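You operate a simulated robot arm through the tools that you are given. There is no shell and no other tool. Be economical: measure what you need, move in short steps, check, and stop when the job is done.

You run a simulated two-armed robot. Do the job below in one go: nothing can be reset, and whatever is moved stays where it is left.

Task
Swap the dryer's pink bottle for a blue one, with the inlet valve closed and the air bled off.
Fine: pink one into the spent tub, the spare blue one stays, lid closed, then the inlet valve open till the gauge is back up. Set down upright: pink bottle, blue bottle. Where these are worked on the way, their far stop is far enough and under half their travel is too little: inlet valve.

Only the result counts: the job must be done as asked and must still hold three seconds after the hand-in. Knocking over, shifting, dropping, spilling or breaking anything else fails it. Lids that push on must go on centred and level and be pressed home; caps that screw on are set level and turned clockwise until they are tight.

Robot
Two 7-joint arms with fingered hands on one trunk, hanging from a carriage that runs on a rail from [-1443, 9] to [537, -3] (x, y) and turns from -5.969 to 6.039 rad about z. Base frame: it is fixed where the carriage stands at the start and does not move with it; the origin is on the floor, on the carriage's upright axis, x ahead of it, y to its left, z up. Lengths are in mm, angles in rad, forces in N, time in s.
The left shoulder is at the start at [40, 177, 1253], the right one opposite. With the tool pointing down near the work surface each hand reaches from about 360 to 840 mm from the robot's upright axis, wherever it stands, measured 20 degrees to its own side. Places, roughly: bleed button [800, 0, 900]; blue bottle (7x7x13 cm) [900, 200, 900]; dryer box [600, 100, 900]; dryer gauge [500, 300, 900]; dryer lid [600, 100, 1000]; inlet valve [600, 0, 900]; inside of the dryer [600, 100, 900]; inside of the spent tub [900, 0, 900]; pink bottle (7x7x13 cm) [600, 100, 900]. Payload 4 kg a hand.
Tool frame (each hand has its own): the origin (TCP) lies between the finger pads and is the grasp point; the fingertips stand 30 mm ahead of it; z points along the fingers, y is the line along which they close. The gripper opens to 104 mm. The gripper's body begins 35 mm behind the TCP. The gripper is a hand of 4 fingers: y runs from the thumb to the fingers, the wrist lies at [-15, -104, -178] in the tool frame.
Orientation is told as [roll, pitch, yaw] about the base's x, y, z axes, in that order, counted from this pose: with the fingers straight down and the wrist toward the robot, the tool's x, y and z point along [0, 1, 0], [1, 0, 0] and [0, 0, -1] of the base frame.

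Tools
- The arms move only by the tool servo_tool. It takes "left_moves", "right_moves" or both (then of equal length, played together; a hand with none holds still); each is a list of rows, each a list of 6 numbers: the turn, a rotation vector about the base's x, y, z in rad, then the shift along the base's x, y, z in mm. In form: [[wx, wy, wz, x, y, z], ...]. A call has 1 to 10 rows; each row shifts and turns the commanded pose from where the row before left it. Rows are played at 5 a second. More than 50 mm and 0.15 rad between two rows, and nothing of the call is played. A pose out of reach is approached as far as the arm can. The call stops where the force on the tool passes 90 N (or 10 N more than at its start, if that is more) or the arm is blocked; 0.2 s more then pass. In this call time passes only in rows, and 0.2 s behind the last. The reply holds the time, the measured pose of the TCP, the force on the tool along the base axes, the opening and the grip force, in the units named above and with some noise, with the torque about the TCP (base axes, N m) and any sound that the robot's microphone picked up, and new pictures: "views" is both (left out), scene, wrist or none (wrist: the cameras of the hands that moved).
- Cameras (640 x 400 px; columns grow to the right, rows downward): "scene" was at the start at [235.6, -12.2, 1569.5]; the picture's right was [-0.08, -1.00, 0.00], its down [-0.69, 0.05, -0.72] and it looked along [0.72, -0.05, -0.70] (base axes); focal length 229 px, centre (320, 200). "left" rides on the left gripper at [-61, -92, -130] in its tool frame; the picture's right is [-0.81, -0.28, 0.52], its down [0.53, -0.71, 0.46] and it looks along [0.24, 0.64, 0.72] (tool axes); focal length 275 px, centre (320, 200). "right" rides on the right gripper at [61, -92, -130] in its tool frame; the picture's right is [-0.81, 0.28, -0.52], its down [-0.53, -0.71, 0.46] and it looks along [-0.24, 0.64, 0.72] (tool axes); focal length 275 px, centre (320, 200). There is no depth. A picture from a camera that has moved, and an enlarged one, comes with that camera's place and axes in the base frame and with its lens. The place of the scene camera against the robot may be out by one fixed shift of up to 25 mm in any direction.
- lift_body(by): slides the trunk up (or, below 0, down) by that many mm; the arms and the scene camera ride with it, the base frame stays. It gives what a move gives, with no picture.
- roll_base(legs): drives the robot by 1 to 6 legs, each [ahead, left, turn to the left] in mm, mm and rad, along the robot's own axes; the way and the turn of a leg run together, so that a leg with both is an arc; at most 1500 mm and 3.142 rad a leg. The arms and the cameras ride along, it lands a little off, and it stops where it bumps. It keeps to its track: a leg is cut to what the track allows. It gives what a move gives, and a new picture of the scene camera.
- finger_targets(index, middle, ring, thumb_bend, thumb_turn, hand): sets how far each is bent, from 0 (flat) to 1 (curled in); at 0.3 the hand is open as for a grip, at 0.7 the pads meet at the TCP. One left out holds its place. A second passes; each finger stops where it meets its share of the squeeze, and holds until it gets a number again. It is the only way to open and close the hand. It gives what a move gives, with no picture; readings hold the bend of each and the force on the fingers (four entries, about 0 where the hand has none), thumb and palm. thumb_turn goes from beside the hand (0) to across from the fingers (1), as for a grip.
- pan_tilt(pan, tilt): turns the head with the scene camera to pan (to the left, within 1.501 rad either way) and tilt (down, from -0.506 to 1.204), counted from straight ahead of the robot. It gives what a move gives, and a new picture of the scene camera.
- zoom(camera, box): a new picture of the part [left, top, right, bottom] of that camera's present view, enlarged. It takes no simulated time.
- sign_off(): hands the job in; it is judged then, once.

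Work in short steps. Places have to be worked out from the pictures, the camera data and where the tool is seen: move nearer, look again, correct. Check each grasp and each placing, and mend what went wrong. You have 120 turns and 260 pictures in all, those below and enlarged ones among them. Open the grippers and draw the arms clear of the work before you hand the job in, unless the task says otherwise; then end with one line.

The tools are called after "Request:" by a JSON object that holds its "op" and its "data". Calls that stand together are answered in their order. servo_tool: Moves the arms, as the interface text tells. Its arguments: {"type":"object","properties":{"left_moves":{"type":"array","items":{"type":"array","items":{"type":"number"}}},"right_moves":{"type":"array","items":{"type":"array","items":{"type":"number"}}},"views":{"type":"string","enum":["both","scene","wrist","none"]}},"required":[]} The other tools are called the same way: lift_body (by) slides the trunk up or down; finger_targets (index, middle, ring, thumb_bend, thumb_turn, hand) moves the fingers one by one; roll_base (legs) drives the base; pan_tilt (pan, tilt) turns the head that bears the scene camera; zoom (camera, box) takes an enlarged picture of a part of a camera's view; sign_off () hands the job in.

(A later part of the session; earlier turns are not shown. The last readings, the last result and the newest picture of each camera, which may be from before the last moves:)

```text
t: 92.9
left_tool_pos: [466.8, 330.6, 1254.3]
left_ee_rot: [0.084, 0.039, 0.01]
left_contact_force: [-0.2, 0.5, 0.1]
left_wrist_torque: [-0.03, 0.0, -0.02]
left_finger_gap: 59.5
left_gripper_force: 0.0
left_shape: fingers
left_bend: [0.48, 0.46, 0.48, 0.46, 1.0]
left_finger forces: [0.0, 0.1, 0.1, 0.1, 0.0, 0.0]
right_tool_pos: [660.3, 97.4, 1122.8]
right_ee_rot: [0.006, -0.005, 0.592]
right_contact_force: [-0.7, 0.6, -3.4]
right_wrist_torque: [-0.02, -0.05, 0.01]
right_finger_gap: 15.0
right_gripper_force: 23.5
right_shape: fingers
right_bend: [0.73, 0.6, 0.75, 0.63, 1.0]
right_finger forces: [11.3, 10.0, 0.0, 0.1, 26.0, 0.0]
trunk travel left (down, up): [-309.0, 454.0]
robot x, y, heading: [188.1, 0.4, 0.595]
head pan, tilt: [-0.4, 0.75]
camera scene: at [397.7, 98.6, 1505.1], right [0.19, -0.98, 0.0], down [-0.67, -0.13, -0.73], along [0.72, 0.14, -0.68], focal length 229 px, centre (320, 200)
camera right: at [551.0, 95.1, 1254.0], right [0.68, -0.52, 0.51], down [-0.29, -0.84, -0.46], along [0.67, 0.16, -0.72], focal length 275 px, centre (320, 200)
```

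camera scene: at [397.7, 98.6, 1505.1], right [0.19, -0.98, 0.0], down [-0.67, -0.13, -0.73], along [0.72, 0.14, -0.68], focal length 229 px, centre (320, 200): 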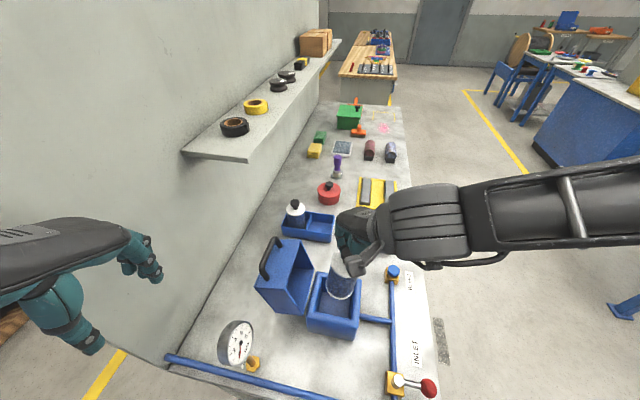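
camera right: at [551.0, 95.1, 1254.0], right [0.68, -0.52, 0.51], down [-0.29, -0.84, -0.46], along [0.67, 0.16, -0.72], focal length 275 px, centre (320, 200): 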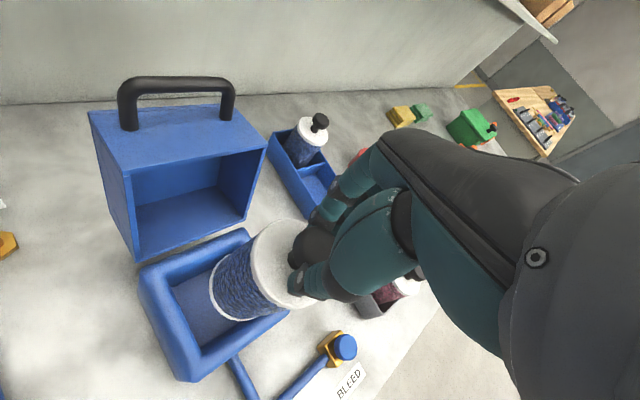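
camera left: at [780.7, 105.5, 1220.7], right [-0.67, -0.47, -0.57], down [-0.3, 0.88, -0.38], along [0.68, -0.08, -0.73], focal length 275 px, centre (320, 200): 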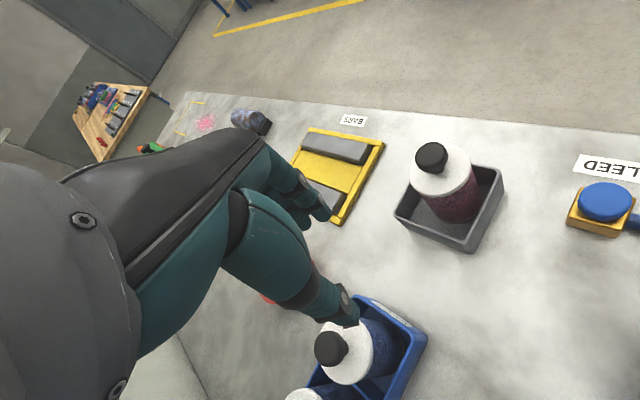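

Bottle is nearly vertical (base ≈7 mm off toward −x). Shift to TCP (648,112) and lower to near the rim.

Request:
{"op": "servo_tool", "data": {"right_moves": [[0, 0, 0, -12, 15, 0], [0, 0, 0, 0, 0, -20], [0, 0, 0, 0, 0, -15]], "views": "wrist"}}

Request:
{"op": "zoom", "data": {"camera": "scene", "box": [240, 200, 420, 350]}}

```text
t: 93.7
left_tool_pos: [467.6, 328.8, 1255.0]
left_ee_rot: [0.084, 0.038, 0.008]
left_contact_force: [-0.3, -1.0, -0.4]
left_wrist_torque: [0.0, 0.01, 0.01]
left_finger_gap: 59.4
left_gripper_force: 0.0
left_shape: fingers
left_bend: [0.48, 0.46, 0.48, 0.46, 1.0]
left_finger forces: [0.0, 0.0, 0.0, 0.0, 0.0, 0.1]
right_tool_pos: [647.8, 115.8, 1090.2]
right_ee_rot: [0.006, -0.004, 0.592]
right_contact_force: [-0.5, 0.4, -2.4]
right_wrist_torque: [0.0, 0.0, 0.02]
right_finger_gap: 14.6
right_gripper_force: 23.3
right_shape: fingers
right_bend: [0.73, 0.6, 0.75, 0.63, 1.0]
right_finger forces: [11.4, 10.0, 0.0, 0.0, 25.6, 0.1]
trunk travel left (down, up): [-309.0, 454.0]
robot x, y, heading: [189.7, 2.8, 0.597]
head pan, tilt: [-0.4, 0.75]
camera right: at [538.3, 112.6, 1221.1], right [0.68, -0.52, 0.51], down [-0.29, -0.84, -0.46], along [0.67, 0.16, -0.72], focal length 275 px, centre (320, 200)
```

right: 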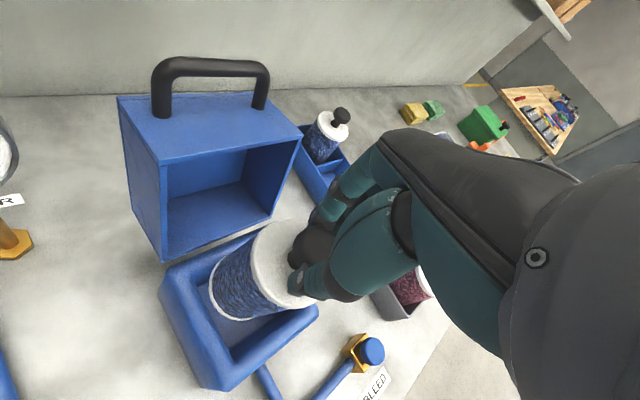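

```text
2.67 times, centred on (330, 275) of scene
camera zoom: at [397.8, 98.5, 1505.2], right [0.19, -0.98, 0.0], down [-0.67, -0.13, -0.73], along [0.72, 0.14, -0.68], focal length 611 px, centre (293, 0)
```

zoom: 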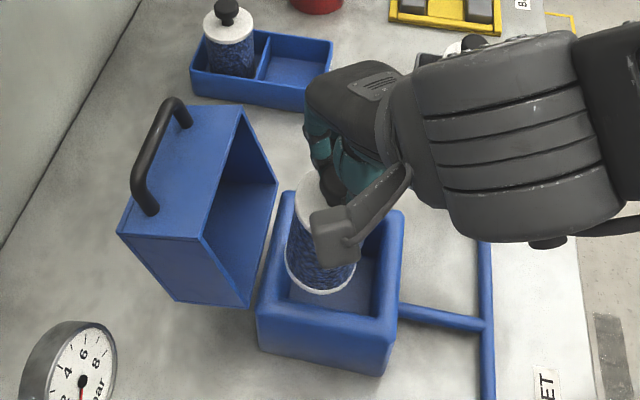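

Base appears ~10 mm too far +y. Shift (+4,−10) and lower into the opening.

Request:
{"op": "servo_tool", "data": {"right_moves": [[0, 0, 0, 4, -10, 0], [0, 0, 0, 0, 0, -15], [0, 0, 0, 0, 0, -10]], "views": "wrist"}}

Request:
{"op": "zoom", "data": {"camera": "right", "box": [140, 200, 360, 400]}}

Request:
{"op": "zoom", "data": {"camera": "scene", "box": [290, 240, 390, 340]}}

```text
t: 94.5
left_tool_pos: [466.4, 329.3, 1254.2]
left_ee_rot: [0.084, 0.038, 0.008]
left_contact_force: [0.9, 0.2, -0.4]
left_wrist_torque: [0.04, -0.01, -0.04]
left_finger_gap: 59.3
left_gripper_force: 0.1
left_shape: fingers
left_bend: [0.48, 0.46, 0.48, 0.46, 1.0]
left_finger forces: [0.0, 0.0, 0.0, 0.0, 0.0, 0.0]
right_tool_pos: [651.5, 104.5, 1063.3]
right_ee_rot: [0.007, -0.005, 0.593]
right_contact_force: [0.1, 0.1, -2.3]
right_wrist_torque: [-0.02, -0.05, -0.02]
right_finger_gap: 14.8
right_gripper_force: 23.3
right_shape: fingers
right_bend: [0.73, 0.6, 0.75, 0.63, 1.0]
right_finger forces: [11.1, 9.8, 0.0, 0.0, 25.5, 0.1]
trunk travel left (down, up): [-309.0, 454.0]
robot x, y, heading: [188.1, 2.3, 0.598]
head pan, tilt: [-0.4, 0.75]
camera right: at [542.0, 102.2, 1194.9], right [0.68, -0.52, 0.51], down [-0.29, -0.84, -0.46], along [0.67, 0.16, -0.72], focal length 275 px, centre (320, 200)
```

right: 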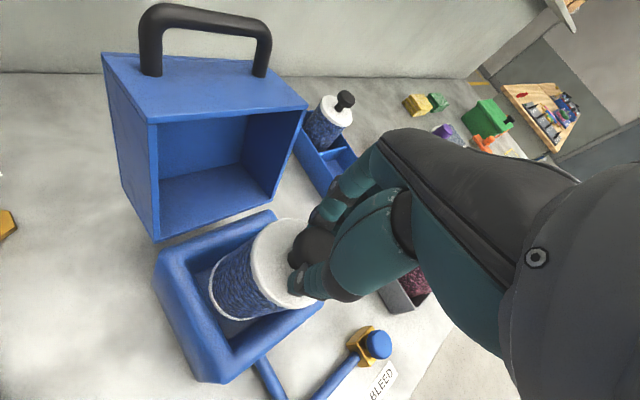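

```text
2.00 times, centred on (250, 300) of right
camera zoom: at [542.0, 102.2, 1194.9], right [0.68, -0.52, 0.51], down [-0.29, -0.84, -0.46], along [0.67, 0.16, -0.72], focal length 551 px, centre (460, 0)
```

zoom: 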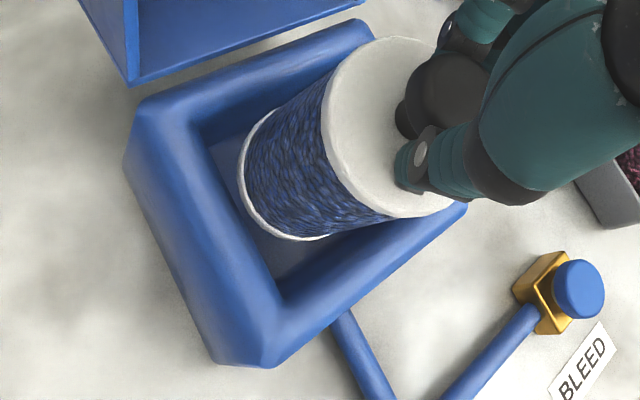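

```text
4.00 times, centred on (340, 290) of scene
camera zoom: at [397.8, 98.4, 1505.2], right [0.19, -0.98, 0.0], down [-0.67, -0.13, -0.73], along [0.72, 0.14, -0.68], focal length 916 px, centre (240, -160)
```

zoom: 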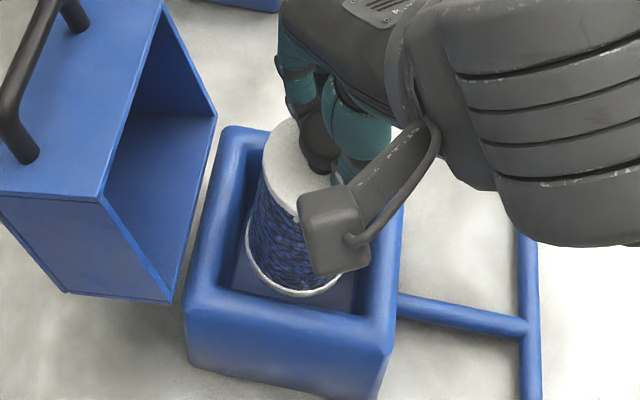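

The held bottle tilts slightly (base toward −x). Correct by rotating the hand a little about y/x, y +4, then re-check.

Request:
{"op": "servo_tool", "data": {"right_moves": [[-0.03, -0.07, 0, 0, 4, 0]], "views": "none"}}

Request:
{"op": "zoom", "data": {"camera": "right", "box": [140, 200, 360, 400]}}

Request:
{"op": "zoom", "data": {"camera": "scene", "box": [290, 240, 390, 340]}}

```text
t: 94.9
left_tool_pos: [466.6, 328.9, 1253.7]
left_ee_rot: [0.083, 0.038, 0.008]
left_contact_force: [0.3, 0.0, -0.6]
left_wrist_torque: [-0.02, -0.02, -0.04]
left_finger_gap: 59.6
left_gripper_force: 0.0
left_shape: fingers
left_bend: [0.48, 0.46, 0.48, 0.46, 1.0]
left_finger forces: [0.1, 0.0, 0.1, 0.0, 0.0, 0.0]
right_tool_pos: [652.8, 107.5, 1064.1]
right_ee_rot: [-0.057, -0.045, 0.592]
right_contact_force: [-0.5, 0.2, -1.2]
right_wrist_torque: [-0.01, -0.01, 0.02]
right_finger_gap: 14.6
right_gripper_force: 22.9
right_shape: fingers
right_bend: [0.73, 0.6, 0.75, 0.63, 1.0]
right_finger forces: [11.1, 9.6, 0.1, 0.0, 25.9, 0.0]
trunk travel left (down, up): [-309.0, 454.0]
robot x, y, heading: [192.0, -3.2, 0.597]
head pan, tilt: [-0.4, 0.75]
```

```text
2.00 times, centred on (250, 300) of right
camera zoom: at [533.3, 109.5, 1186.5], right [0.64, -0.51, 0.57], down [-0.26, -0.85, -0.46], along [0.72, 0.14, -0.68], focal length 551 px, centre (460, 0)
```

zoom: 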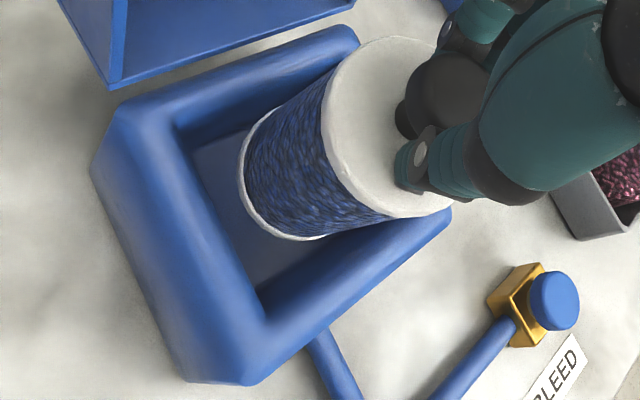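

```text
4.00 times, centred on (340, 290) of scene
camera zoom: at [397.8, 98.6, 1505.2], right [0.19, -0.98, 0.0], down [-0.67, -0.13, -0.73], along [0.72, 0.14, -0.68], focal length 916 px, centre (240, -160)
```

zoom: 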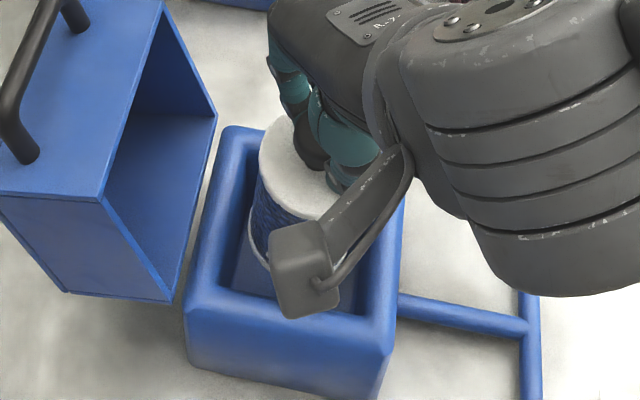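

Well centred now with gaps all round. Lower gradually.

Request:
{"op": "servo_tool", "data": {"right_moves": [[0, 0, 0, -1, 1, -15], [0, 0, 0, 0, 0, -15], [0, 0, 0, 0, 0, -15], [0, 0, 0, 0, 0, -10]], "views": "wrist"}}

```text
t: 95.9
left_tool_pos: [466.7, 329.5, 1255.1]
left_ee_rot: [0.084, 0.038, 0.008]
left_contact_force: [0.0, 0.4, 0.3]
left_wrist_torque: [0.0, 0.02, -0.01]
left_finger_gap: 59.5
left_gripper_force: 0.0
left_shape: fingers
left_bend: [0.48, 0.46, 0.48, 0.46, 1.0]
left_finger forces: [0.0, 0.0, 0.1, 0.0, 0.1, 0.1]
right_tool_pos: [650.2, 108.6, 1010.2]
right_ee_rot: [-0.059, -0.046, 0.596]
right_contact_force: [0.7, 0.2, -1.7]
right_wrist_torque: [-0.02, -0.03, -0.02]
right_finger_gap: 14.8
right_gripper_force: 23.5
right_shape: fingers
right_bend: [0.73, 0.6, 0.75, 0.63, 1.0]
right_finger forces: [11.2, 9.6, 0.1, 0.1, 26.1, 0.0]
trunk travel left (down, up): [-309.0, 454.0]
robot x, y, heading: [189.1, -4.6, 0.594]
head pan, tilt: [-0.4, 0.75]
camera right: at [531.2, 110.2, 1132.9], right [0.64, -0.51, 0.57], down [-0.26, -0.85, -0.46], along [0.72, 0.14, -0.68], focal length 275 px, centre (320, 200)
```

right: 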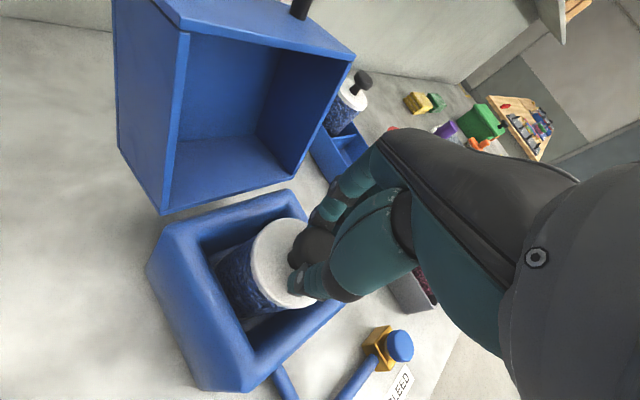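

Going in freely. Lower in small steps until it seats.

Request:
{"op": "servo_tool", "data": {"right_moves": [[0, 0, 0, 0, 0, -5], [0, 0, 0, 0, 0, -4], [0, 0, 0, 0, 0, -3], [0, 0, 0, 0, 0, -2]], "views": "none"}}

```text
t: 96.9
left_tool_pos: [467.3, 330.1, 1255.3]
left_ee_rot: [0.084, 0.037, 0.009]
left_contact_force: [0.3, 0.0, 0.0]
left_wrist_torque: [0.01, 0.0, -0.01]
left_finger_gap: 59.3
left_gripper_force: 0.0
left_shape: fingers
left_bend: [0.48, 0.46, 0.48, 0.46, 1.0]
left_finger forces: [0.0, 0.1, 0.1, 0.0, 0.1, 0.0]
right_tool_pos: [652.9, 112.3, 999.9]
right_ee_rot: [-0.055, -0.056, 0.595]
right_contact_force: [-7.4, 1.0, 41.5]
right_wrist_torque: [-0.75, 1.62, -0.09]
right_finger_gap: 15.9
right_gripper_force: 45.5
right_shape: fingers
right_bend: [0.73, 0.6, 0.75, 0.66, 1.0]
right_finger forces: [14.7, 8.7, 0.0, 0.0, 68.7, 0.0]
trunk travel left (down, up): [-309.0, 454.0]
robot x, y, heading: [190.0, -1.3, 0.597]
head pan, tilt: [-0.4, 0.75]
```

Seated (41 N). Ease up 4 mm, look, and open.

Request:
{"op": "servo_tool", "data": {"right_moves": [[0, 0, 0, 0, 0, 2], [0, 0, 0, 0, 0, 2]], "views": "none"}}

Request:
{"op": "finger_targets", "data": {"hand": "right", "index": 0.48, "middle": 0.46, "ring": 0.48, "thumb_bend": 0.46}}

Request:
{"op": "servo_tool", "data": {"right_moves": [[0, 0, 0, 0, 0, 15], [0, 0, 0, 0, 0, 40], [0, 0, 0, 0, 0, 45], [0, 0, 0, 0, 0, 45]]}}

```text
t: 97.5
left_tool_pos: [467.2, 329.5, 1255.0]
left_ee_rot: [0.084, 0.037, 0.008]
left_contact_force: [0.3, 0.1, 0.0]
left_wrist_torque: [-0.02, 0.01, 0.01]
left_finger_gap: 59.5
left_gripper_force: 0.1
left_shape: fingers
left_bend: [0.48, 0.46, 0.48, 0.46, 1.0]
left_finger forces: [0.0, 0.0, 0.1, 0.1, 0.0, 0.0]
right_tool_pos: [652.2, 109.4, 1000.6]
right_ee_rot: [-0.057, -0.048, 0.594]
right_contact_force: [-2.8, 2.5, 29.5]
right_wrist_torque: [-0.31, 0.73, -0.03]
right_finger_gap: 15.1
right_gripper_force: 35.5
right_shape: fingers
right_bend: [0.73, 0.6, 0.75, 0.67, 1.0]
right_finger forces: [11.4, 10.4, 0.1, 0.0, 48.7, 0.0]
trunk travel left (down, up): [-309.0, 454.0]
robot x, y, heading: [192.8, -2.8, 0.594]
head pan, tilt: [-0.4, 0.75]
```

```text
t: 98.5
left_tool_pos: [467.0, 328.8, 1255.9]
left_ee_rot: [0.084, 0.038, 0.009]
left_contact_force: [-0.4, -0.9, 1.0]
left_wrist_torque: [0.0, -0.01, -0.01]
left_finger_gap: 59.3
left_gripper_force: 0.0
left_shape: fingers
left_bend: [0.48, 0.46, 0.48, 0.46, 1.0]
left_finger forces: [0.0, 0.0, 0.0, 0.0, 0.0, 0.0]
right_tool_pos: [649.9, 109.6, 998.7]
right_ee_rot: [-0.057, -0.043, 0.595]
right_contact_force: [0.4, 0.1, 0.3]
right_wrist_torque: [-0.02, 0.0, 0.01]
right_finger_gap: 59.1
right_gripper_force: 0.1
right_shape: fingers
right_bend: [0.48, 0.46, 0.48, 0.46, 1.0]
right_finger forces: [0.0, 0.1, 0.0, 0.0, 0.0, 0.0]
trunk travel left (down, up): [-309.0, 454.0]
robot x, y, heading: [192.7, 2.5, 0.593]
head pan, tilt: [-0.4, 0.75]
```

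```text
t: 99.5
left_tool_pos: [467.0, 330.0, 1253.6]
left_ee_rot: [0.082, 0.038, 0.008]
left_contact_force: [0.5, 0.2, -0.3]
left_wrist_torque: [-0.02, 0.0, -0.02]
left_finger_gap: 59.6
left_gripper_force: 0.1
left_shape: fingers
left_bend: [0.48, 0.46, 0.48, 0.46, 1.0]
left_finger forces: [0.0, 0.0, 0.0, 0.0, 0.0, 0.0]
right_tool_pos: [649.7, 105.6, 1146.8]
right_ee_rot: [-0.057, -0.044, 0.595]
right_contact_force: [-0.1, -0.6, 0.7]
right_wrist_torque: [0.01, -0.03, -0.06]
right_finger_gap: 59.3
right_gripper_force: 0.1
right_shape: fingers
right_bend: [0.48, 0.46, 0.48, 0.46, 1.0]
right_finger forces: [0.0, 0.1, 0.1, 0.1, 0.0, 0.0]
trunk travel left (down, up): [-309.0, 454.0]
robot x, y, heading: [186.5, -1.4, 0.598]
head pan, tilt: [-0.4, 0.75]
camera scene: at [397.9, 98.4, 1505.1], right [0.19, -0.98, 0.0], down [-0.67, -0.13, -0.73], along [0.72, 0.14, -0.68], focal length 229 px, centre (320, 200)
camera right: at [532.0, 107.6, 1268.4], right [0.64, -0.51, 0.57], down [-0.26, -0.85, -0.46], along [0.72, 0.14, -0.68], focal length 275 px, centre (320, 200)
```

scene: 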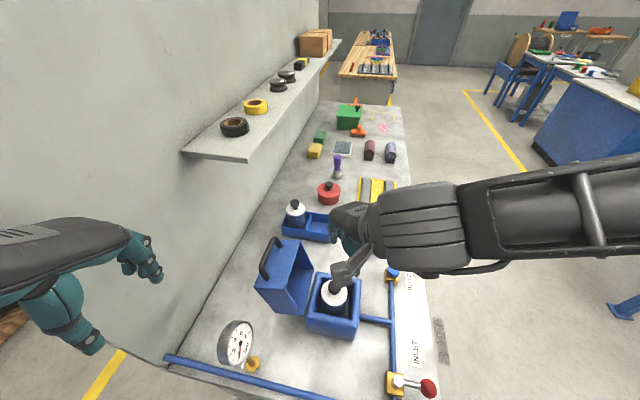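
right: 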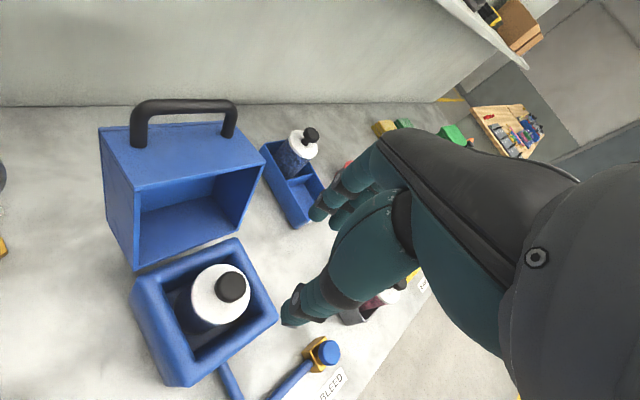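

The blue bottle stands upright in the dryer. Next: close the lid. I'll yaw the right hand to ≈1.5 so thumb (−y) and fingers (+y) can straddle the handle bar (≈ y 256, z 1094), and move above it.

Request:
{"op": "servo_tool", "data": {"right_moves": [[0.03, 0.07, 0, 0, 0, 35], [0, 0, 0.15, 0, 10, 10], [0, 0, 0.15, 0, 20, 0], [0, 0, 0.15, 0, 30, 0], [0, 0, 0.15, 0, 30, 0], [0, 0, 0.15, -2, 30, 0], [0, 0, 0.15, -2, 30, 0]]}}

```text
t: 101.1
left_tool_pos: [468.0, 329.2, 1254.6]
left_ee_rot: [0.084, 0.04, 0.008]
left_contact_force: [-0.4, 0.2, -0.3]
left_wrist_torque: [0.01, -0.01, -0.02]
left_finger_gap: 59.4
left_gripper_force: 0.2
left_shape: fingers
left_bend: [0.48, 0.46, 0.48, 0.46, 1.0]
left_finger forces: [0.0, 0.1, 0.0, 0.0, 0.1, 0.0]
right_tool_pos: [647.3, 259.9, 1192.3]
right_ee_rot: [0.008, -0.004, 1.495]
right_contact_force: [0.2, -0.2, 1.3]
right_wrist_torque: [0.0, -0.01, 0.0]
right_finger_gap: 59.2
right_gripper_force: 0.1
right_shape: fingers
right_bend: [0.48, 0.46, 0.48, 0.46, 1.0]
right_finger forces: [0.0, 0.1, 0.0, 0.0, 0.0, 0.0]
trunk travel left (down, up): [-309.0, 454.0]
robot x, y, heading: [192.7, -3.9, 0.595]
head pan, tilt: [-0.4, 0.75]
camera scene: at [398.2, 98.9, 1505.3], right [0.19, -0.98, 0.0], down [-0.67, -0.13, -0.73], along [0.72, 0.14, -0.68], focal length 229 px, centre (320, 200)
camera right: at [581.0, 169.8, 1322.2], right [0.83, 0.21, 0.51], down [0.47, -0.75, -0.46], along [0.29, 0.63, -0.72], focal length 275 px, centre (320, 200)
```

scene: 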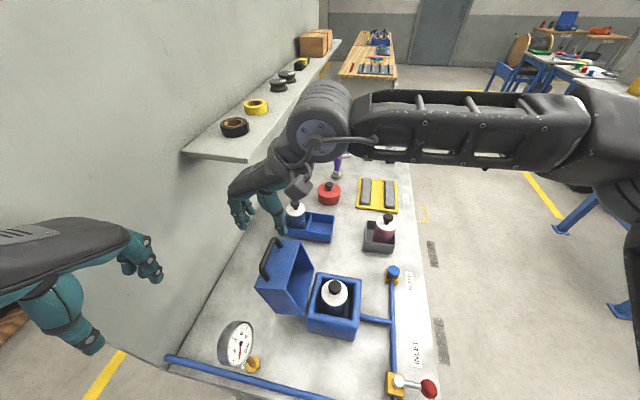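
right: 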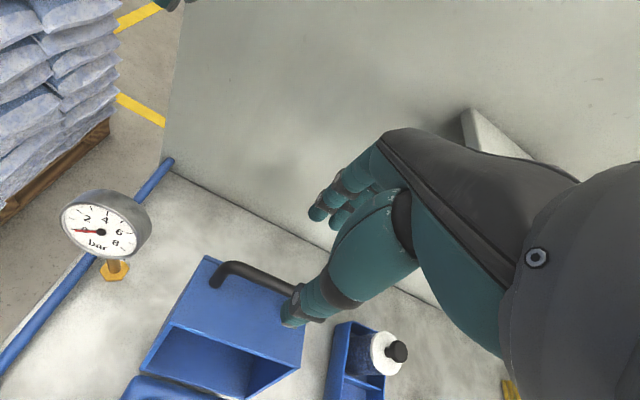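

Bar confirmed at (610…682, 257, ~1090); TCP is straight above. Descend to z≈1115 to straddle it.

Request:
{"op": "servo_tool", "data": {"right_moves": [[0, 0, 0, 0, -2, -30], [0, 0, 0, 0, 0, -25], [0, 0, 0, 0, 0, -20]]}}

```text
t: 101.9
left_tool_pos: [467.3, 330.2, 1254.8]
left_ee_rot: [0.084, 0.038, 0.01]
left_contact_force: [0.5, 0.8, 0.1]
left_wrist_torque: [0.0, -0.03, 0.0]
left_finger_gap: 59.4
left_gripper_force: 0.1
left_shape: fingers
left_bend: [0.48, 0.46, 0.48, 0.46, 1.0]
left_finger forces: [0.1, 0.1, 0.1, 0.1, 0.0, 0.0]
right_tool_pos: [646.5, 257.6, 1114.4]
right_ee_rot: [0.007, -0.004, 1.492]
right_contact_force: [0.6, -0.2, 0.2]
right_wrist_torque: [0.03, -0.04, -0.03]
right_finger_gap: 59.0
right_gripper_force: 0.0
right_shape: fingers
right_bend: [0.48, 0.46, 0.48, 0.46, 1.0]
right_finger forces: [0.1, 0.0, 0.0, 0.1, 0.1, 0.0]
trunk travel left (down, up): [-309.0, 454.0]
robot x, y, heading: [193.1, 0.7, 0.594]
head pan, tilt: [-0.4, 0.75]
camera scene: at [397.9, 98.5, 1505.2], right [0.19, -0.98, 0.0], down [-0.67, -0.13, -0.73], along [0.72, 0.14, -0.68], focal length 229 px, centre (320, 200)
camera right: at [579.6, 169.6, 1245.3], right [0.83, 0.21, 0.51], down [0.47, -0.75, -0.46], along [0.29, 0.63, -0.72], focal length 275 px, centre (320, 200)
```

scene: 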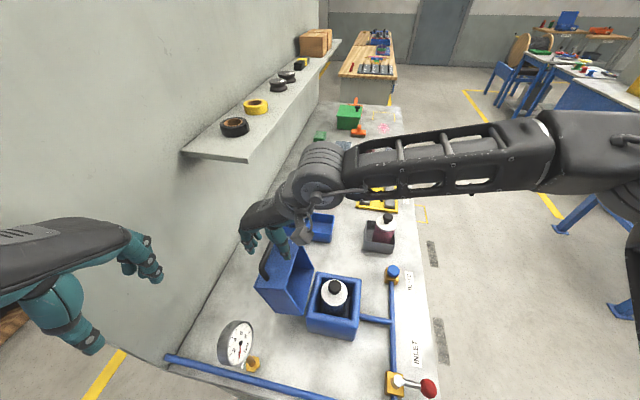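
right: 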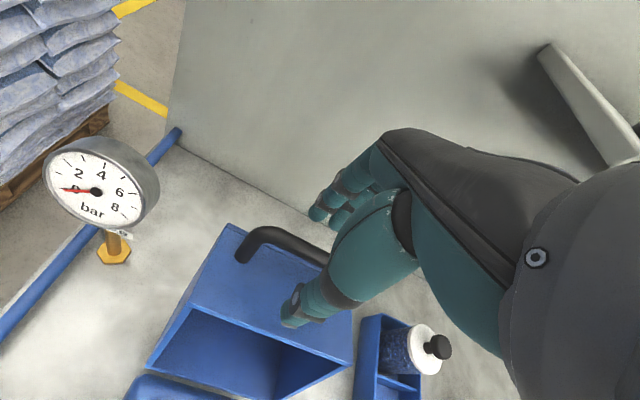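

The bar is between thumb and fingers. Lower 7 mm and draw it over toward −y along its arc.

Request:
{"op": "servo_tool", "data": {"right_moves": [[0, 0, 0, 0, -5, -7], [0, 0, 0, 0, -17, 4], [0, 0, 0, 0, -20, 6], [0, 0, 0, 0, -20, 4], [0, 0, 0, 0, -18, 1], [0, 0, 0, 0, -15, 0]]}}

```text
t: 103.3
left_tool_pos: [467.6, 329.2, 1253.9]
left_ee_rot: [0.084, 0.039, 0.009]
left_contact_force: [-0.8, -0.2, -0.7]
left_wrist_torque: [0.03, -0.01, 0.0]
left_finger_gap: 59.3
left_gripper_force: 0.1
left_shape: fingers
left_bend: [0.48, 0.46, 0.48, 0.46, 1.0]
left_finger forces: [0.0, 0.0, 0.1, 0.0, 0.1, 0.0]
right_tool_pos: [649.5, 162.3, 1124.9]
right_ee_rot: [0.008, -0.004, 1.492]
right_contact_force: [-1.4, 0.9, 0.9]
right_wrist_torque: [0.05, 0.0, 0.04]
right_finger_gap: 59.9
right_gripper_force: 1.1
right_shape: fingers
right_bend: [0.47, 0.46, 0.47, 0.46, 1.0]
right_finger forces: [0.3, 0.0, 0.9, 0.1, 0.0, 0.0]
trunk travel left (down, up): [-309.0, 454.0]
robot x, y, heading: [190.0, -1.3, 0.597]
head pan, tilt: [-0.4, 0.75]
camera scene: at [397.9, 98.5, 1505.2], right [0.19, -0.98, 0.0], down [-0.67, -0.13, -0.73], along [0.72, 0.14, -0.68], focal length 229 px, centre (320, 200)
camera right: at [581.6, 74.6, 1254.2], right [0.83, 0.21, 0.51], down [0.47, -0.75, -0.46], along [0.29, 0.63, -0.72], focal length 275 px, centre (320, 200)
```

scene: 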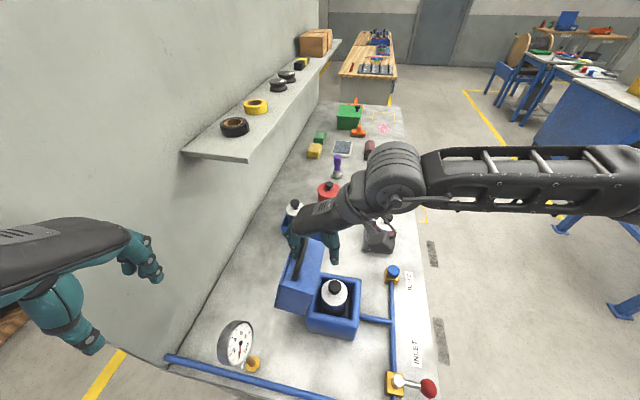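
right: 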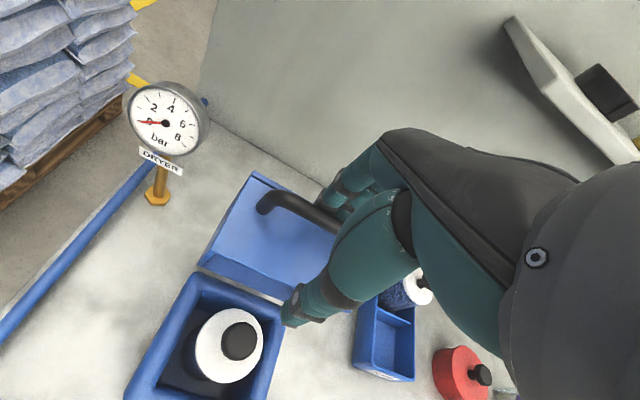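

Lid follows gently, near vertical. Continue along the arc.

Request:
{"op": "servo_tool", "data": {"right_moves": [[0, 0, 0, 0, -18, -1], [0, 0, 0, 0, -18, -3], [0, 0, 0, 0, -17, -6], [0, 0, 0, 0, -16, -9], [0, 0, 0, 0, -14, -11]]}}

```text
t: 104.5
left_tool_pos: [467.7, 329.4, 1255.0]
left_ee_rot: [0.081, 0.039, 0.007]
left_contact_force: [-0.1, -0.4, 0.2]
left_wrist_torque: [-0.02, 0.0, 0.01]
left_finger_gap: 59.5
left_gripper_force: 0.0
left_shape: fingers
left_bend: [0.48, 0.46, 0.48, 0.46, 1.0]
left_finger forces: [0.0, 0.1, 0.0, 0.0, 0.1, 0.0]
right_tool_pos: [639.5, 83.3, 1094.3]
right_ee_rot: [0.001, -0.003, 1.485]
right_contact_force: [1.9, -2.1, 6.0]
right_wrist_torque: [0.1, -0.05, -0.07]
right_finger_gap: 57.6
right_gripper_force: 3.4
right_shape: fingers
right_bend: [0.49, 0.47, 0.48, 0.46, 1.0]
right_finger forces: [4.5, 2.2, 0.1, 0.1, 0.0, 0.1]
right hand out of reach, approached as far as the arm can: row 5
trunk travel left (down, up): [-309.0, 454.0]
robot x, y, heading: [188.4, -0.6, 0.596]
head pan, tilt: [-0.4, 0.75]
camera scene: at [398.4, 98.1, 1505.4], right [0.19, -0.98, 0.0], down [-0.67, -0.13, -0.73], along [0.72, 0.14, -0.68], focal length 229 px, centre (320, 200)
camera right: at [572.0, -4.6, 1224.9], right [0.83, 0.2, 0.52], down [0.47, -0.75, -0.46], along [0.3, 0.62, -0.72], focal length 275 px, centre (320, 200)
```

scene: 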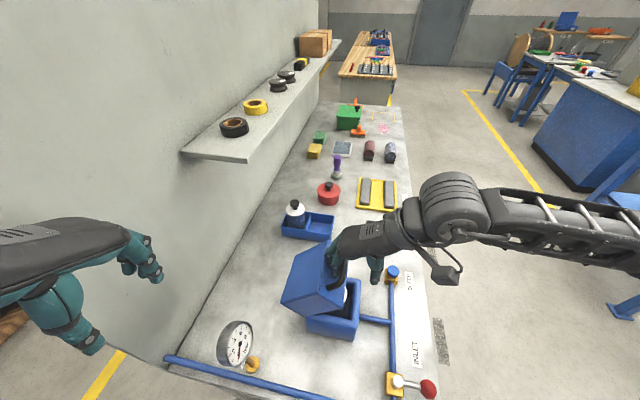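
right: 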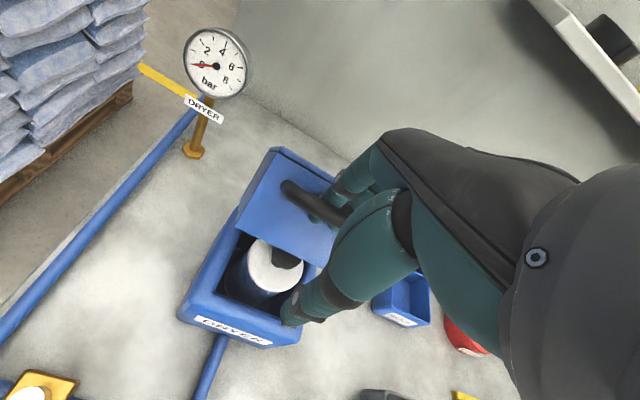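

Lid is at ~50° and appears held by hinge friction (I'm pressing it). The arm is at its close limit with this yaw, so withdraw upward, yaw back toward 0.6, and press it down from above.

Request:
{"op": "servo_tool", "data": {"right_moves": [[0, 0, 0, 0, 3, 25], [0, 0, 0, 0, 0, 35], [0, 0, 0, 0, 0, 35]]}}

```text
t: 105.3
left_tool_pos: [467.3, 329.4, 1254.1]
left_ee_rot: [0.082, 0.039, 0.009]
left_contact_force: [0.5, -0.4, 0.2]
left_wrist_torque: [-0.02, 0.03, 0.01]
left_finger_gap: 59.4
left_gripper_force: 0.0
left_shape: fingers
left_bend: [0.48, 0.46, 0.48, 0.46, 1.0]
left_finger forces: [0.1, 0.0, 0.0, 0.1, 0.0, 0.0]
right_tool_pos: [640.8, 87.9, 1191.5]
right_ee_rot: [0.007, -0.004, 1.493]
right_contact_force: [-0.5, 0.1, 0.8]
right_wrist_torque: [0.03, 0.01, 0.01]
right_finger_gap: 59.4
right_gripper_force: 0.0
right_shape: fingers
right_bend: [0.48, 0.46, 0.48, 0.46, 1.0]
right_finger forces: [0.0, 0.0, 0.0, 0.1, 0.0, 0.0]
trunk travel left (down, up): [-309.0, 454.0]
robot x, y, heading: [190.8, 1.6, 0.593]
head pan, tilt: [-0.4, 0.75]
camera scene: at [398.1, 98.5, 1505.2], right [0.19, -0.98, 0.0], down [-0.67, -0.13, -0.73], along [0.72, 0.14, -0.68], focal length 229 px, centre (320, 200)
camera right: at [573.8, -1.0, 1322.1], right [0.83, 0.21, 0.51], down [0.47, -0.75, -0.46], along [0.29, 0.63, -0.72], focal length 275 px, centre (320, 200)
```

scene: 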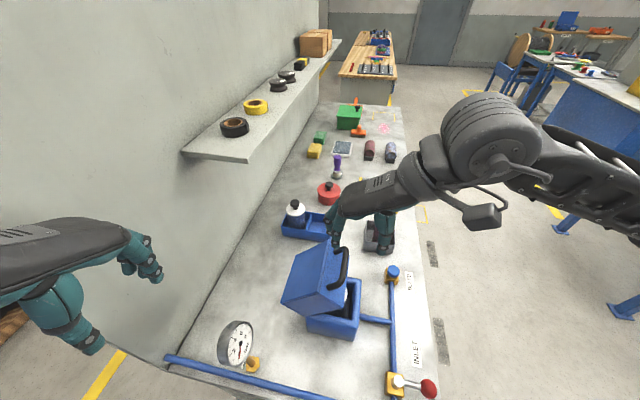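
right: 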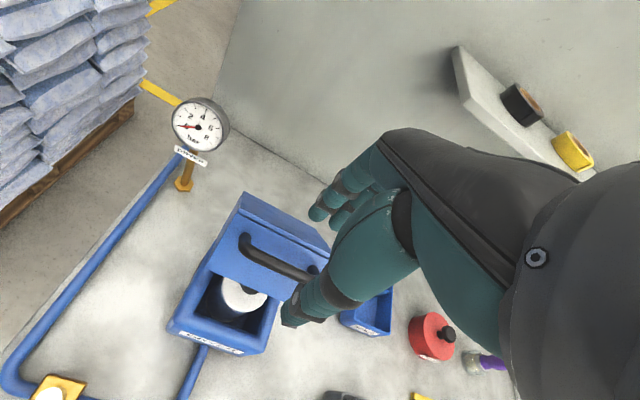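

Lid holds at ~45°. Form a beak, yaw back to ~0.6, positioned over the lid's top face.

Request:
{"op": "finger_targets", "data": {"hand": "right", "index": 0.7, "middle": 0.7, "ring": 0.7, "thumb_bend": 0.7}}

Request:
{"op": "servo_tool", "data": {"right_moves": [[0, 0, -0.15, 0, 15, 0], [0, 0, -0.15, 0, 15, 0], [0, 0, -0.15, 0, 15, 0], [0, 0, -0.15, 0, 15, 0], [0, 0, -0.15, 2, 5, -20], [0, 0, -0.15, 2, 0, -25]]}}

```text
t: 106.3
left_tool_pos: [467.3, 328.7, 1255.1]
left_ee_rot: [0.084, 0.037, 0.009]
left_contact_force: [-0.4, 0.1, -0.4]
left_wrist_torque: [-0.03, 0.0, 0.0]
left_finger_gap: 59.4
left_gripper_force: 0.1
left_shape: fingers
left_bend: [0.48, 0.46, 0.48, 0.46, 1.0]
left_finger forces: [0.0, 0.0, 0.0, 0.0, 0.0, 0.0]
right_tool_pos: [640.8, 87.1, 1190.8]
right_ee_rot: [0.006, -0.003, 1.492]
right_contact_force: [0.9, -0.5, 0.3]
right_wrist_torque: [-0.01, 0.0, 0.0]
right_finger_gap: 1.6
right_gripper_force: 0.2
right_shape: fingers
right_bend: [0.7, 0.7, 0.7, 0.7, 1.0]
right_finger forces: [0.0, 0.0, 0.0, 0.1, 0.1, 0.0]
trunk travel left (down, up): [-309.0, 454.0]
robot x, y, heading: [190.1, -0.4, 0.594]
head pan, tilt: [-0.4, 0.75]
```

```text
t: 107.7
left_tool_pos: [466.9, 328.8, 1254.4]
left_ee_rot: [0.085, 0.04, 0.008]
left_contact_force: [0.3, -0.1, -0.5]
left_wrist_torque: [0.02, 0.0, -0.03]
left_finger_gap: 59.5
left_gripper_force: 0.1
left_shape: fingers
left_bend: [0.48, 0.46, 0.48, 0.46, 1.0]
left_finger forces: [0.0, 0.0, 0.0, 0.0, 0.0, 0.0]
right_tool_pos: [641.1, 153.8, 1142.1]
right_ee_rot: [0.007, -0.006, 0.59]
right_contact_force: [0.3, 0.7, -0.3]
right_wrist_torque: [-0.03, -0.03, -0.02]
right_finger_gap: 1.5
right_gripper_force: 0.1
right_shape: fingers
right_bend: [0.7, 0.7, 0.7, 0.7, 1.0]
right_finger forces: [0.1, 0.1, 0.0, 0.1, 0.1, 0.0]
trunk travel left (down, up): [-309.0, 454.0]
robot x, y, heading: [190.1, -0.0, 0.595]
head pan, tilt: [-0.4, 0.75]
camera scene: at [397.8, 98.6, 1505.2], right [0.19, -0.98, 0.0], down [-0.67, -0.13, -0.73], along [0.72, 0.14, -0.68], focal length 229 px, centre (320, 200)
camera right: at [532.6, 150.8, 1272.6], right [0.68, -0.52, 0.51], down [-0.3, -0.84, -0.46], along [0.67, 0.16, -0.72], focal length 275 px, centre (320, 200)
```

scene: 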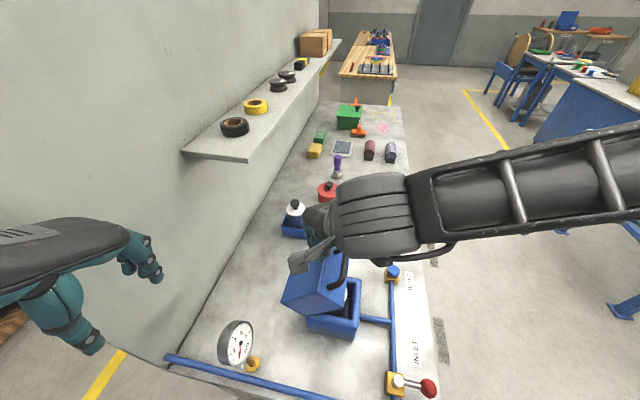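
right: 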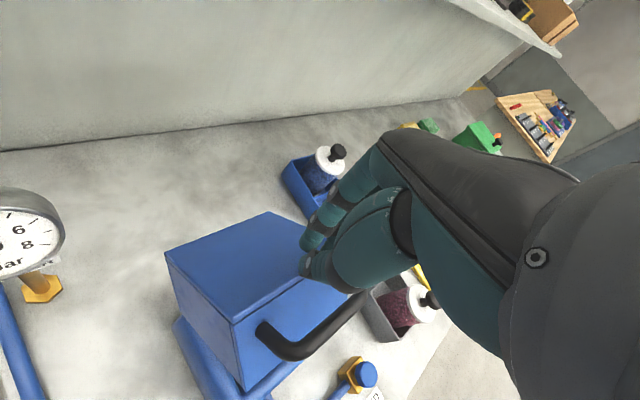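

The beak is above the lid's top near its front edge. Press down and toward −y along the closing arc.

Request:
{"op": "servo_tool", "data": {"right_moves": [[0, 0, 0, 0, -10, -18], [0, 0, 0, 0, -10, -18], [0, 0, 0, 0, -10, -18], [0, 0, 0, 0, -12, -18]]}}

```text
t: 108.7
left_tool_pos: [467.8, 326.3, 1253.6]
left_ee_rot: [0.079, 0.038, 0.007]
left_contact_force: [-0.6, 0.5, 0.4]
left_wrist_torque: [0.0, 0.0, -0.01]
left_finger_gap: 59.4
left_gripper_force: 0.0
left_shape: fingers
left_bend: [0.48, 0.46, 0.48, 0.46, 1.0]
left_finger forces: [0.0, 0.0, 0.0, 0.0, 0.0, 0.1]
right_tool_pos: [646.3, 105.0, 1068.3]
right_ee_rot: [-0.002, 0.0, 0.59]
right_contact_force: [4.2, -24.7, 23.6]
right_wrist_torque: [-1.06, -0.28, 0.2]
right_finger_gap: 25.5
right_gripper_force: 19.8
right_shape: fingers
right_bend: [0.7, 0.72, 0.72, 0.58, 1.0]
right_finger forces: [0.3, 6.8, 11.8, 0.1, 20.5, 0.0]
trunk travel left (down, up): [-309.0, 454.0]
robot x, y, heading: [191.0, -1.8, 0.597]
head pan, tilt: [-0.4, 0.75]
camera scene: at [399.1, 96.5, 1505.1], right [0.19, -0.98, 0.0], down [-0.67, -0.13, -0.73], along [0.72, 0.14, -0.68], focal length 229 px, centre (320, 200)
camera right: at [537.2, 103.9, 1198.9], right [0.68, -0.52, 0.52], down [-0.3, -0.84, -0.45], along [0.67, 0.15, -0.72], focal length 275 px, centre (320, 200)
```

scene: 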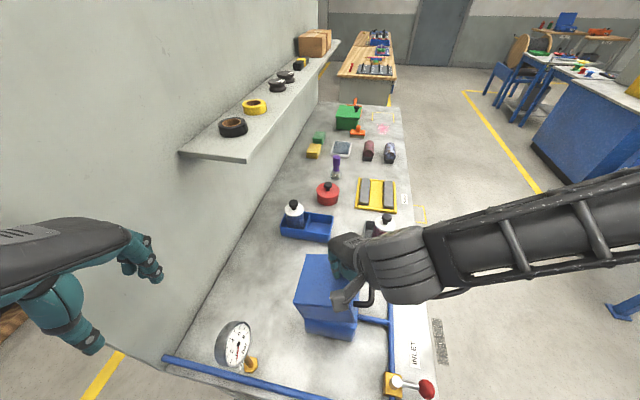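
right: 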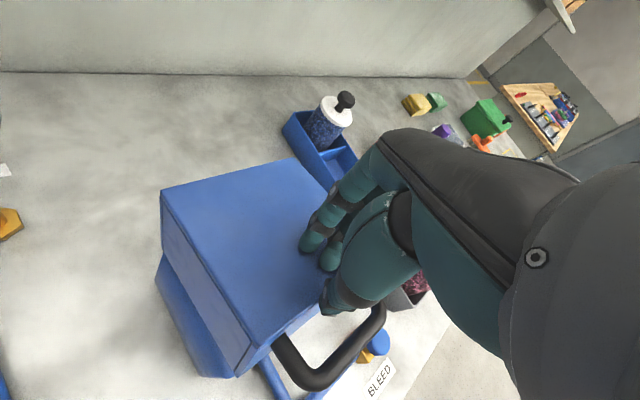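

The thumb is catching the lid's edge by the handle. Lift off, shift +y 30, and press the top face straight down.

Request:
{"op": "servo_tool", "data": {"right_moves": [[0, 0, 0, 0, -2, 20], [0, 0, 0, 0, 0, 20], [0, 0, 0, 0, 32, 0]], "views": "none"}}

Request:
{"op": "finger_targets", "data": {"hand": "right", "index": 0.7, "middle": 0.7, "ring": 0.7, "thumb_bend": 0.7}}

Request:
{"op": "zoom", "data": {"camera": "right", "box": [100, 100, 460, 400]}}

```text
t: 109.5
left_tool_pos: [466.9, 328.1, 1254.9]
left_ee_rot: [0.082, 0.038, 0.009]
left_contact_force: [0.0, -0.7, 0.2]
left_wrist_torque: [0.0, 0.01, 0.01]
left_finger_gap: 59.7
left_gripper_force: 0.0
left_shape: fingers
left_bend: [0.48, 0.46, 0.48, 0.46, 1.0]
left_finger forces: [0.0, 0.0, 0.0, 0.0, 0.0, 0.0]
right_tool_pos: [644.4, 138.8, 1110.3]
right_ee_rot: [0.008, -0.004, 0.592]
right_contact_force: [-1.1, -0.8, -0.4]
right_wrist_torque: [0.03, -0.02, -0.02]
right_finger_gap: 1.3
right_gripper_force: 0.0
right_shape: fingers
right_bend: [0.7, 0.7, 0.7, 0.7, 1.0]
right_finger forces: [0.1, 0.1, 0.1, 0.1, 0.0, 0.0]
trunk travel left (down, up): [-309.0, 454.0]
robot x, y, heading: [191.1, 1.1, 0.592]
head pan, tilt: [-0.4, 0.75]
```

```text
t: 110.5
left_tool_pos: [467.4, 328.4, 1254.3]
left_ee_rot: [0.084, 0.037, 0.009]
left_contact_force: [0.0, 0.0, 0.0]
left_wrist_torque: [0.0, -0.01, -0.02]
left_finger_gap: 59.7
left_gripper_force: 0.1
left_shape: fingers
left_bend: [0.48, 0.46, 0.48, 0.46, 1.0]
left_finger forces: [0.0, 0.0, 0.0, 0.0, 0.1, 0.1]
right_tool_pos: [646.1, 137.6, 1110.8]
right_ee_rot: [0.006, -0.004, 0.593]
right_contact_force: [0.1, 0.9, -0.2]
right_wrist_torque: [-0.02, 0.03, -0.02]
right_finger_gap: 1.5
right_gripper_force: 0.0
right_shape: fingers
right_bend: [0.7, 0.7, 0.7, 0.7, 1.0]
right_finger forces: [0.1, 0.0, 0.1, 0.0, 0.1, 0.0]
trunk travel left (down, up): [-309.0, 454.0]
robot x, y, heading: [188.8, -1.6, 0.595]
head pan, tilt: [-0.4, 0.75]
```

```text
1.33 times, centred on (280, 250) of right
camera zoom: at [535.5, 135.6, 1241.4], right [0.68, -0.52, 0.51], down [-0.29, -0.84, -0.46], along [0.67, 0.16, -0.72], focal length 367 px, centre (373, 133)
```

zoom: 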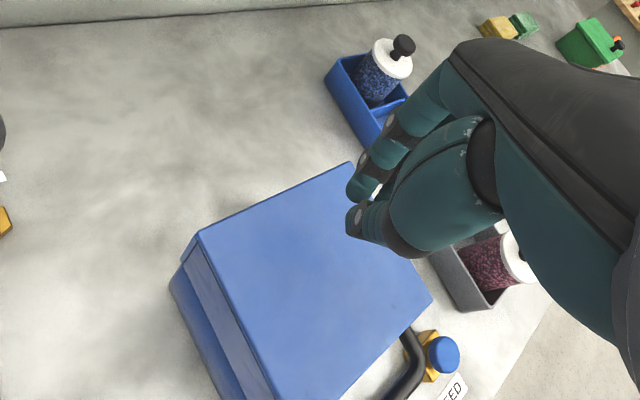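

Lid is nearly shut. Press at about (645, 95) on the top face.

Request:
{"op": "servo_tool", "data": {"right_moves": [[0, 0, 0, 0, -42, -10], [0, 0, 0, 0, 0, -25], [0, 0, 0, 0, 0, -15], [0, 0, 0, 0, 0, -12], [0, 0, 0, 0, 0, -8], [0, 0, 0, 0, 0, -6]]}}

```text
t: 111.8
left_tool_pos: [467.5, 329.2, 1253.3]
left_ee_rot: [0.084, 0.038, 0.006]
left_contact_force: [0.3, -0.1, -0.1]
left_wrist_torque: [-0.05, -0.05, 0.0]
left_finger_gap: 59.5
left_gripper_force: 0.0
left_shape: fingers
left_bend: [0.48, 0.46, 0.48, 0.46, 1.0]
left_finger forces: [0.0, 0.0, 0.0, 0.1, 0.0, 0.0]
right_tool_pos: [644.9, 104.6, 1048.2]
right_ee_rot: [0.016, -0.037, 0.597]
right_contact_force: [-3.5, -4.7, 27.5]
right_wrist_torque: [-0.27, 0.38, 0.01]
right_finger_gap: 2.2
right_gripper_force: 13.6
right_shape: fingers
right_bend: [0.7, 0.7, 0.7, 0.7, 1.0]
right_finger forces: [0.0, 0.0, 0.1, 0.1, 27.6, 0.0]
trunk travel left (down, up): [-309.0, 454.0]
robot x, y, heading: [187.9, -3.9, 0.596]
head pan, tilt: [-0.4, 0.75]
stopped in row 6 (right hand): the force on the tool passed its limit at 100 N (the readings are from after the stop); the commanded pose is now the measured one
camera scene: at [397.5, 98.1, 1504.7], right [0.19, -0.98, 0.0], down [-0.67, -0.13, -0.73], along [0.72, 0.14, -0.68], focal length 229 px, centre (320, 200)
camera right: at [532.7, 98.9, 1175.9], right [0.67, -0.53, 0.51], down [-0.28, -0.83, -0.49], along [0.69, 0.19, -0.7], focal length 275 px, centre (320, 200)
```

scene: 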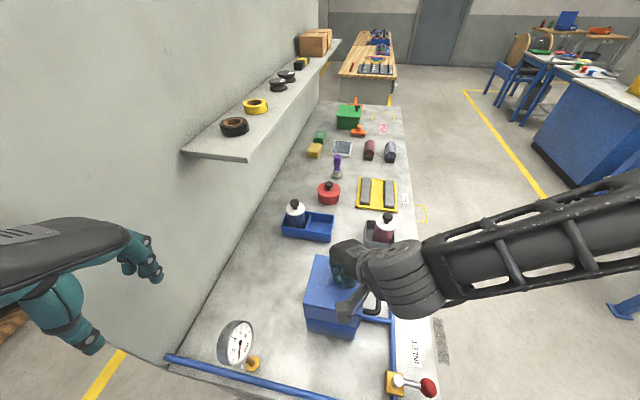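
right: 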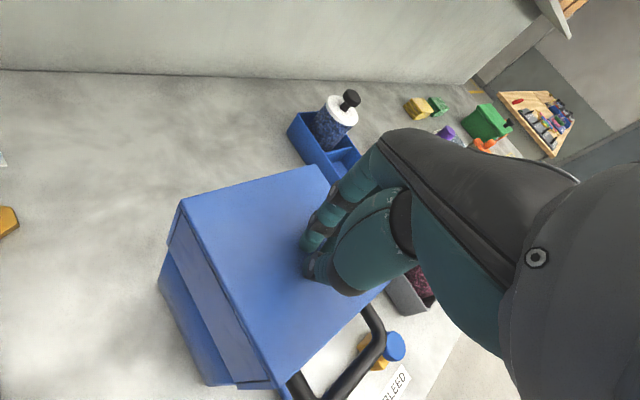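

Pressed firmly (100 N). Lift away and check closure.

Request:
{"op": "servo_tool", "data": {"right_moves": [[0, 0, 0, 0, 0, 40], [0, 0, 0, 0, -30, 40], [0, 0, 0, 0, -45, 10], [0, 0, 0, 0, -45, 0], [0, 0, 0, 0, -45, 0]], "views": "wrist"}}

Request:
{"op": "zoom", "data": {"camera": "scene", "box": [200, 220, 440, 400]}}

```text
t: 113.0
left_tool_pos: [466.4, 328.8, 1254.0]
left_ee_rot: [0.082, 0.038, 0.007]
left_contact_force: [0.6, -1.2, 0.4]
left_wrist_torque: [-0.01, -0.01, -0.02]
left_finger_gap: 59.3
left_gripper_force: 0.0
left_shape: fingers
left_bend: [0.48, 0.46, 0.48, 0.46, 1.0]
left_finger forces: [0.0, 0.1, 0.1, 0.0, 0.0, 0.0]
right_tool_pos: [663.6, -49.8, 1152.7]
right_ee_rot: [0.016, -0.022, 0.599]
right_contact_force: [-0.9, -0.1, -0.3]
right_wrist_torque: [0.02, -0.02, -0.01]
right_finger_gap: 1.3
right_gripper_force: 0.0
right_shape: fingers
right_bend: [0.7, 0.7, 0.7, 0.7, 1.0]
right_finger forces: [0.0, 0.1, 0.0, 0.0, 0.1, 0.0]
right hand out of reach, approached as far as the arm can: row 4, 5
trunk travel left (down, up): [-309.0, 454.0]
robot x, y, heading: [188.7, 1.0, 0.594]
head pan, tilt: [-0.4, 0.75]
camera right: at [553.1, -54.9, 1280.6], right [0.68, -0.53, 0.51], down [-0.28, -0.83, -0.48], along [0.68, 0.18, -0.71], focal length 275 px, centre (320, 200)
```

right: 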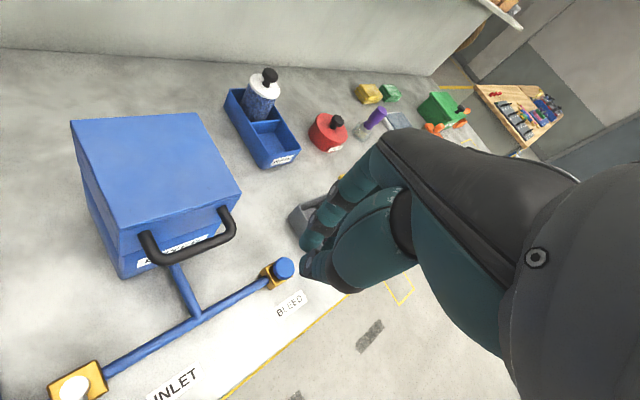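

```text
2.22 times, centred on (320, 310) of scene
camera zoom: at [397.3, 98.2, 1505.1], right [0.19, -0.98, 0.0], down [-0.67, -0.13, -0.73], along [0.72, 0.14, -0.68], focal length 509 px, centre (320, -44)
```

zoom: 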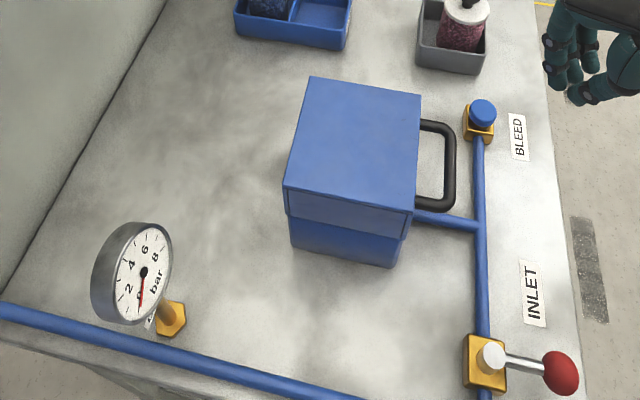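

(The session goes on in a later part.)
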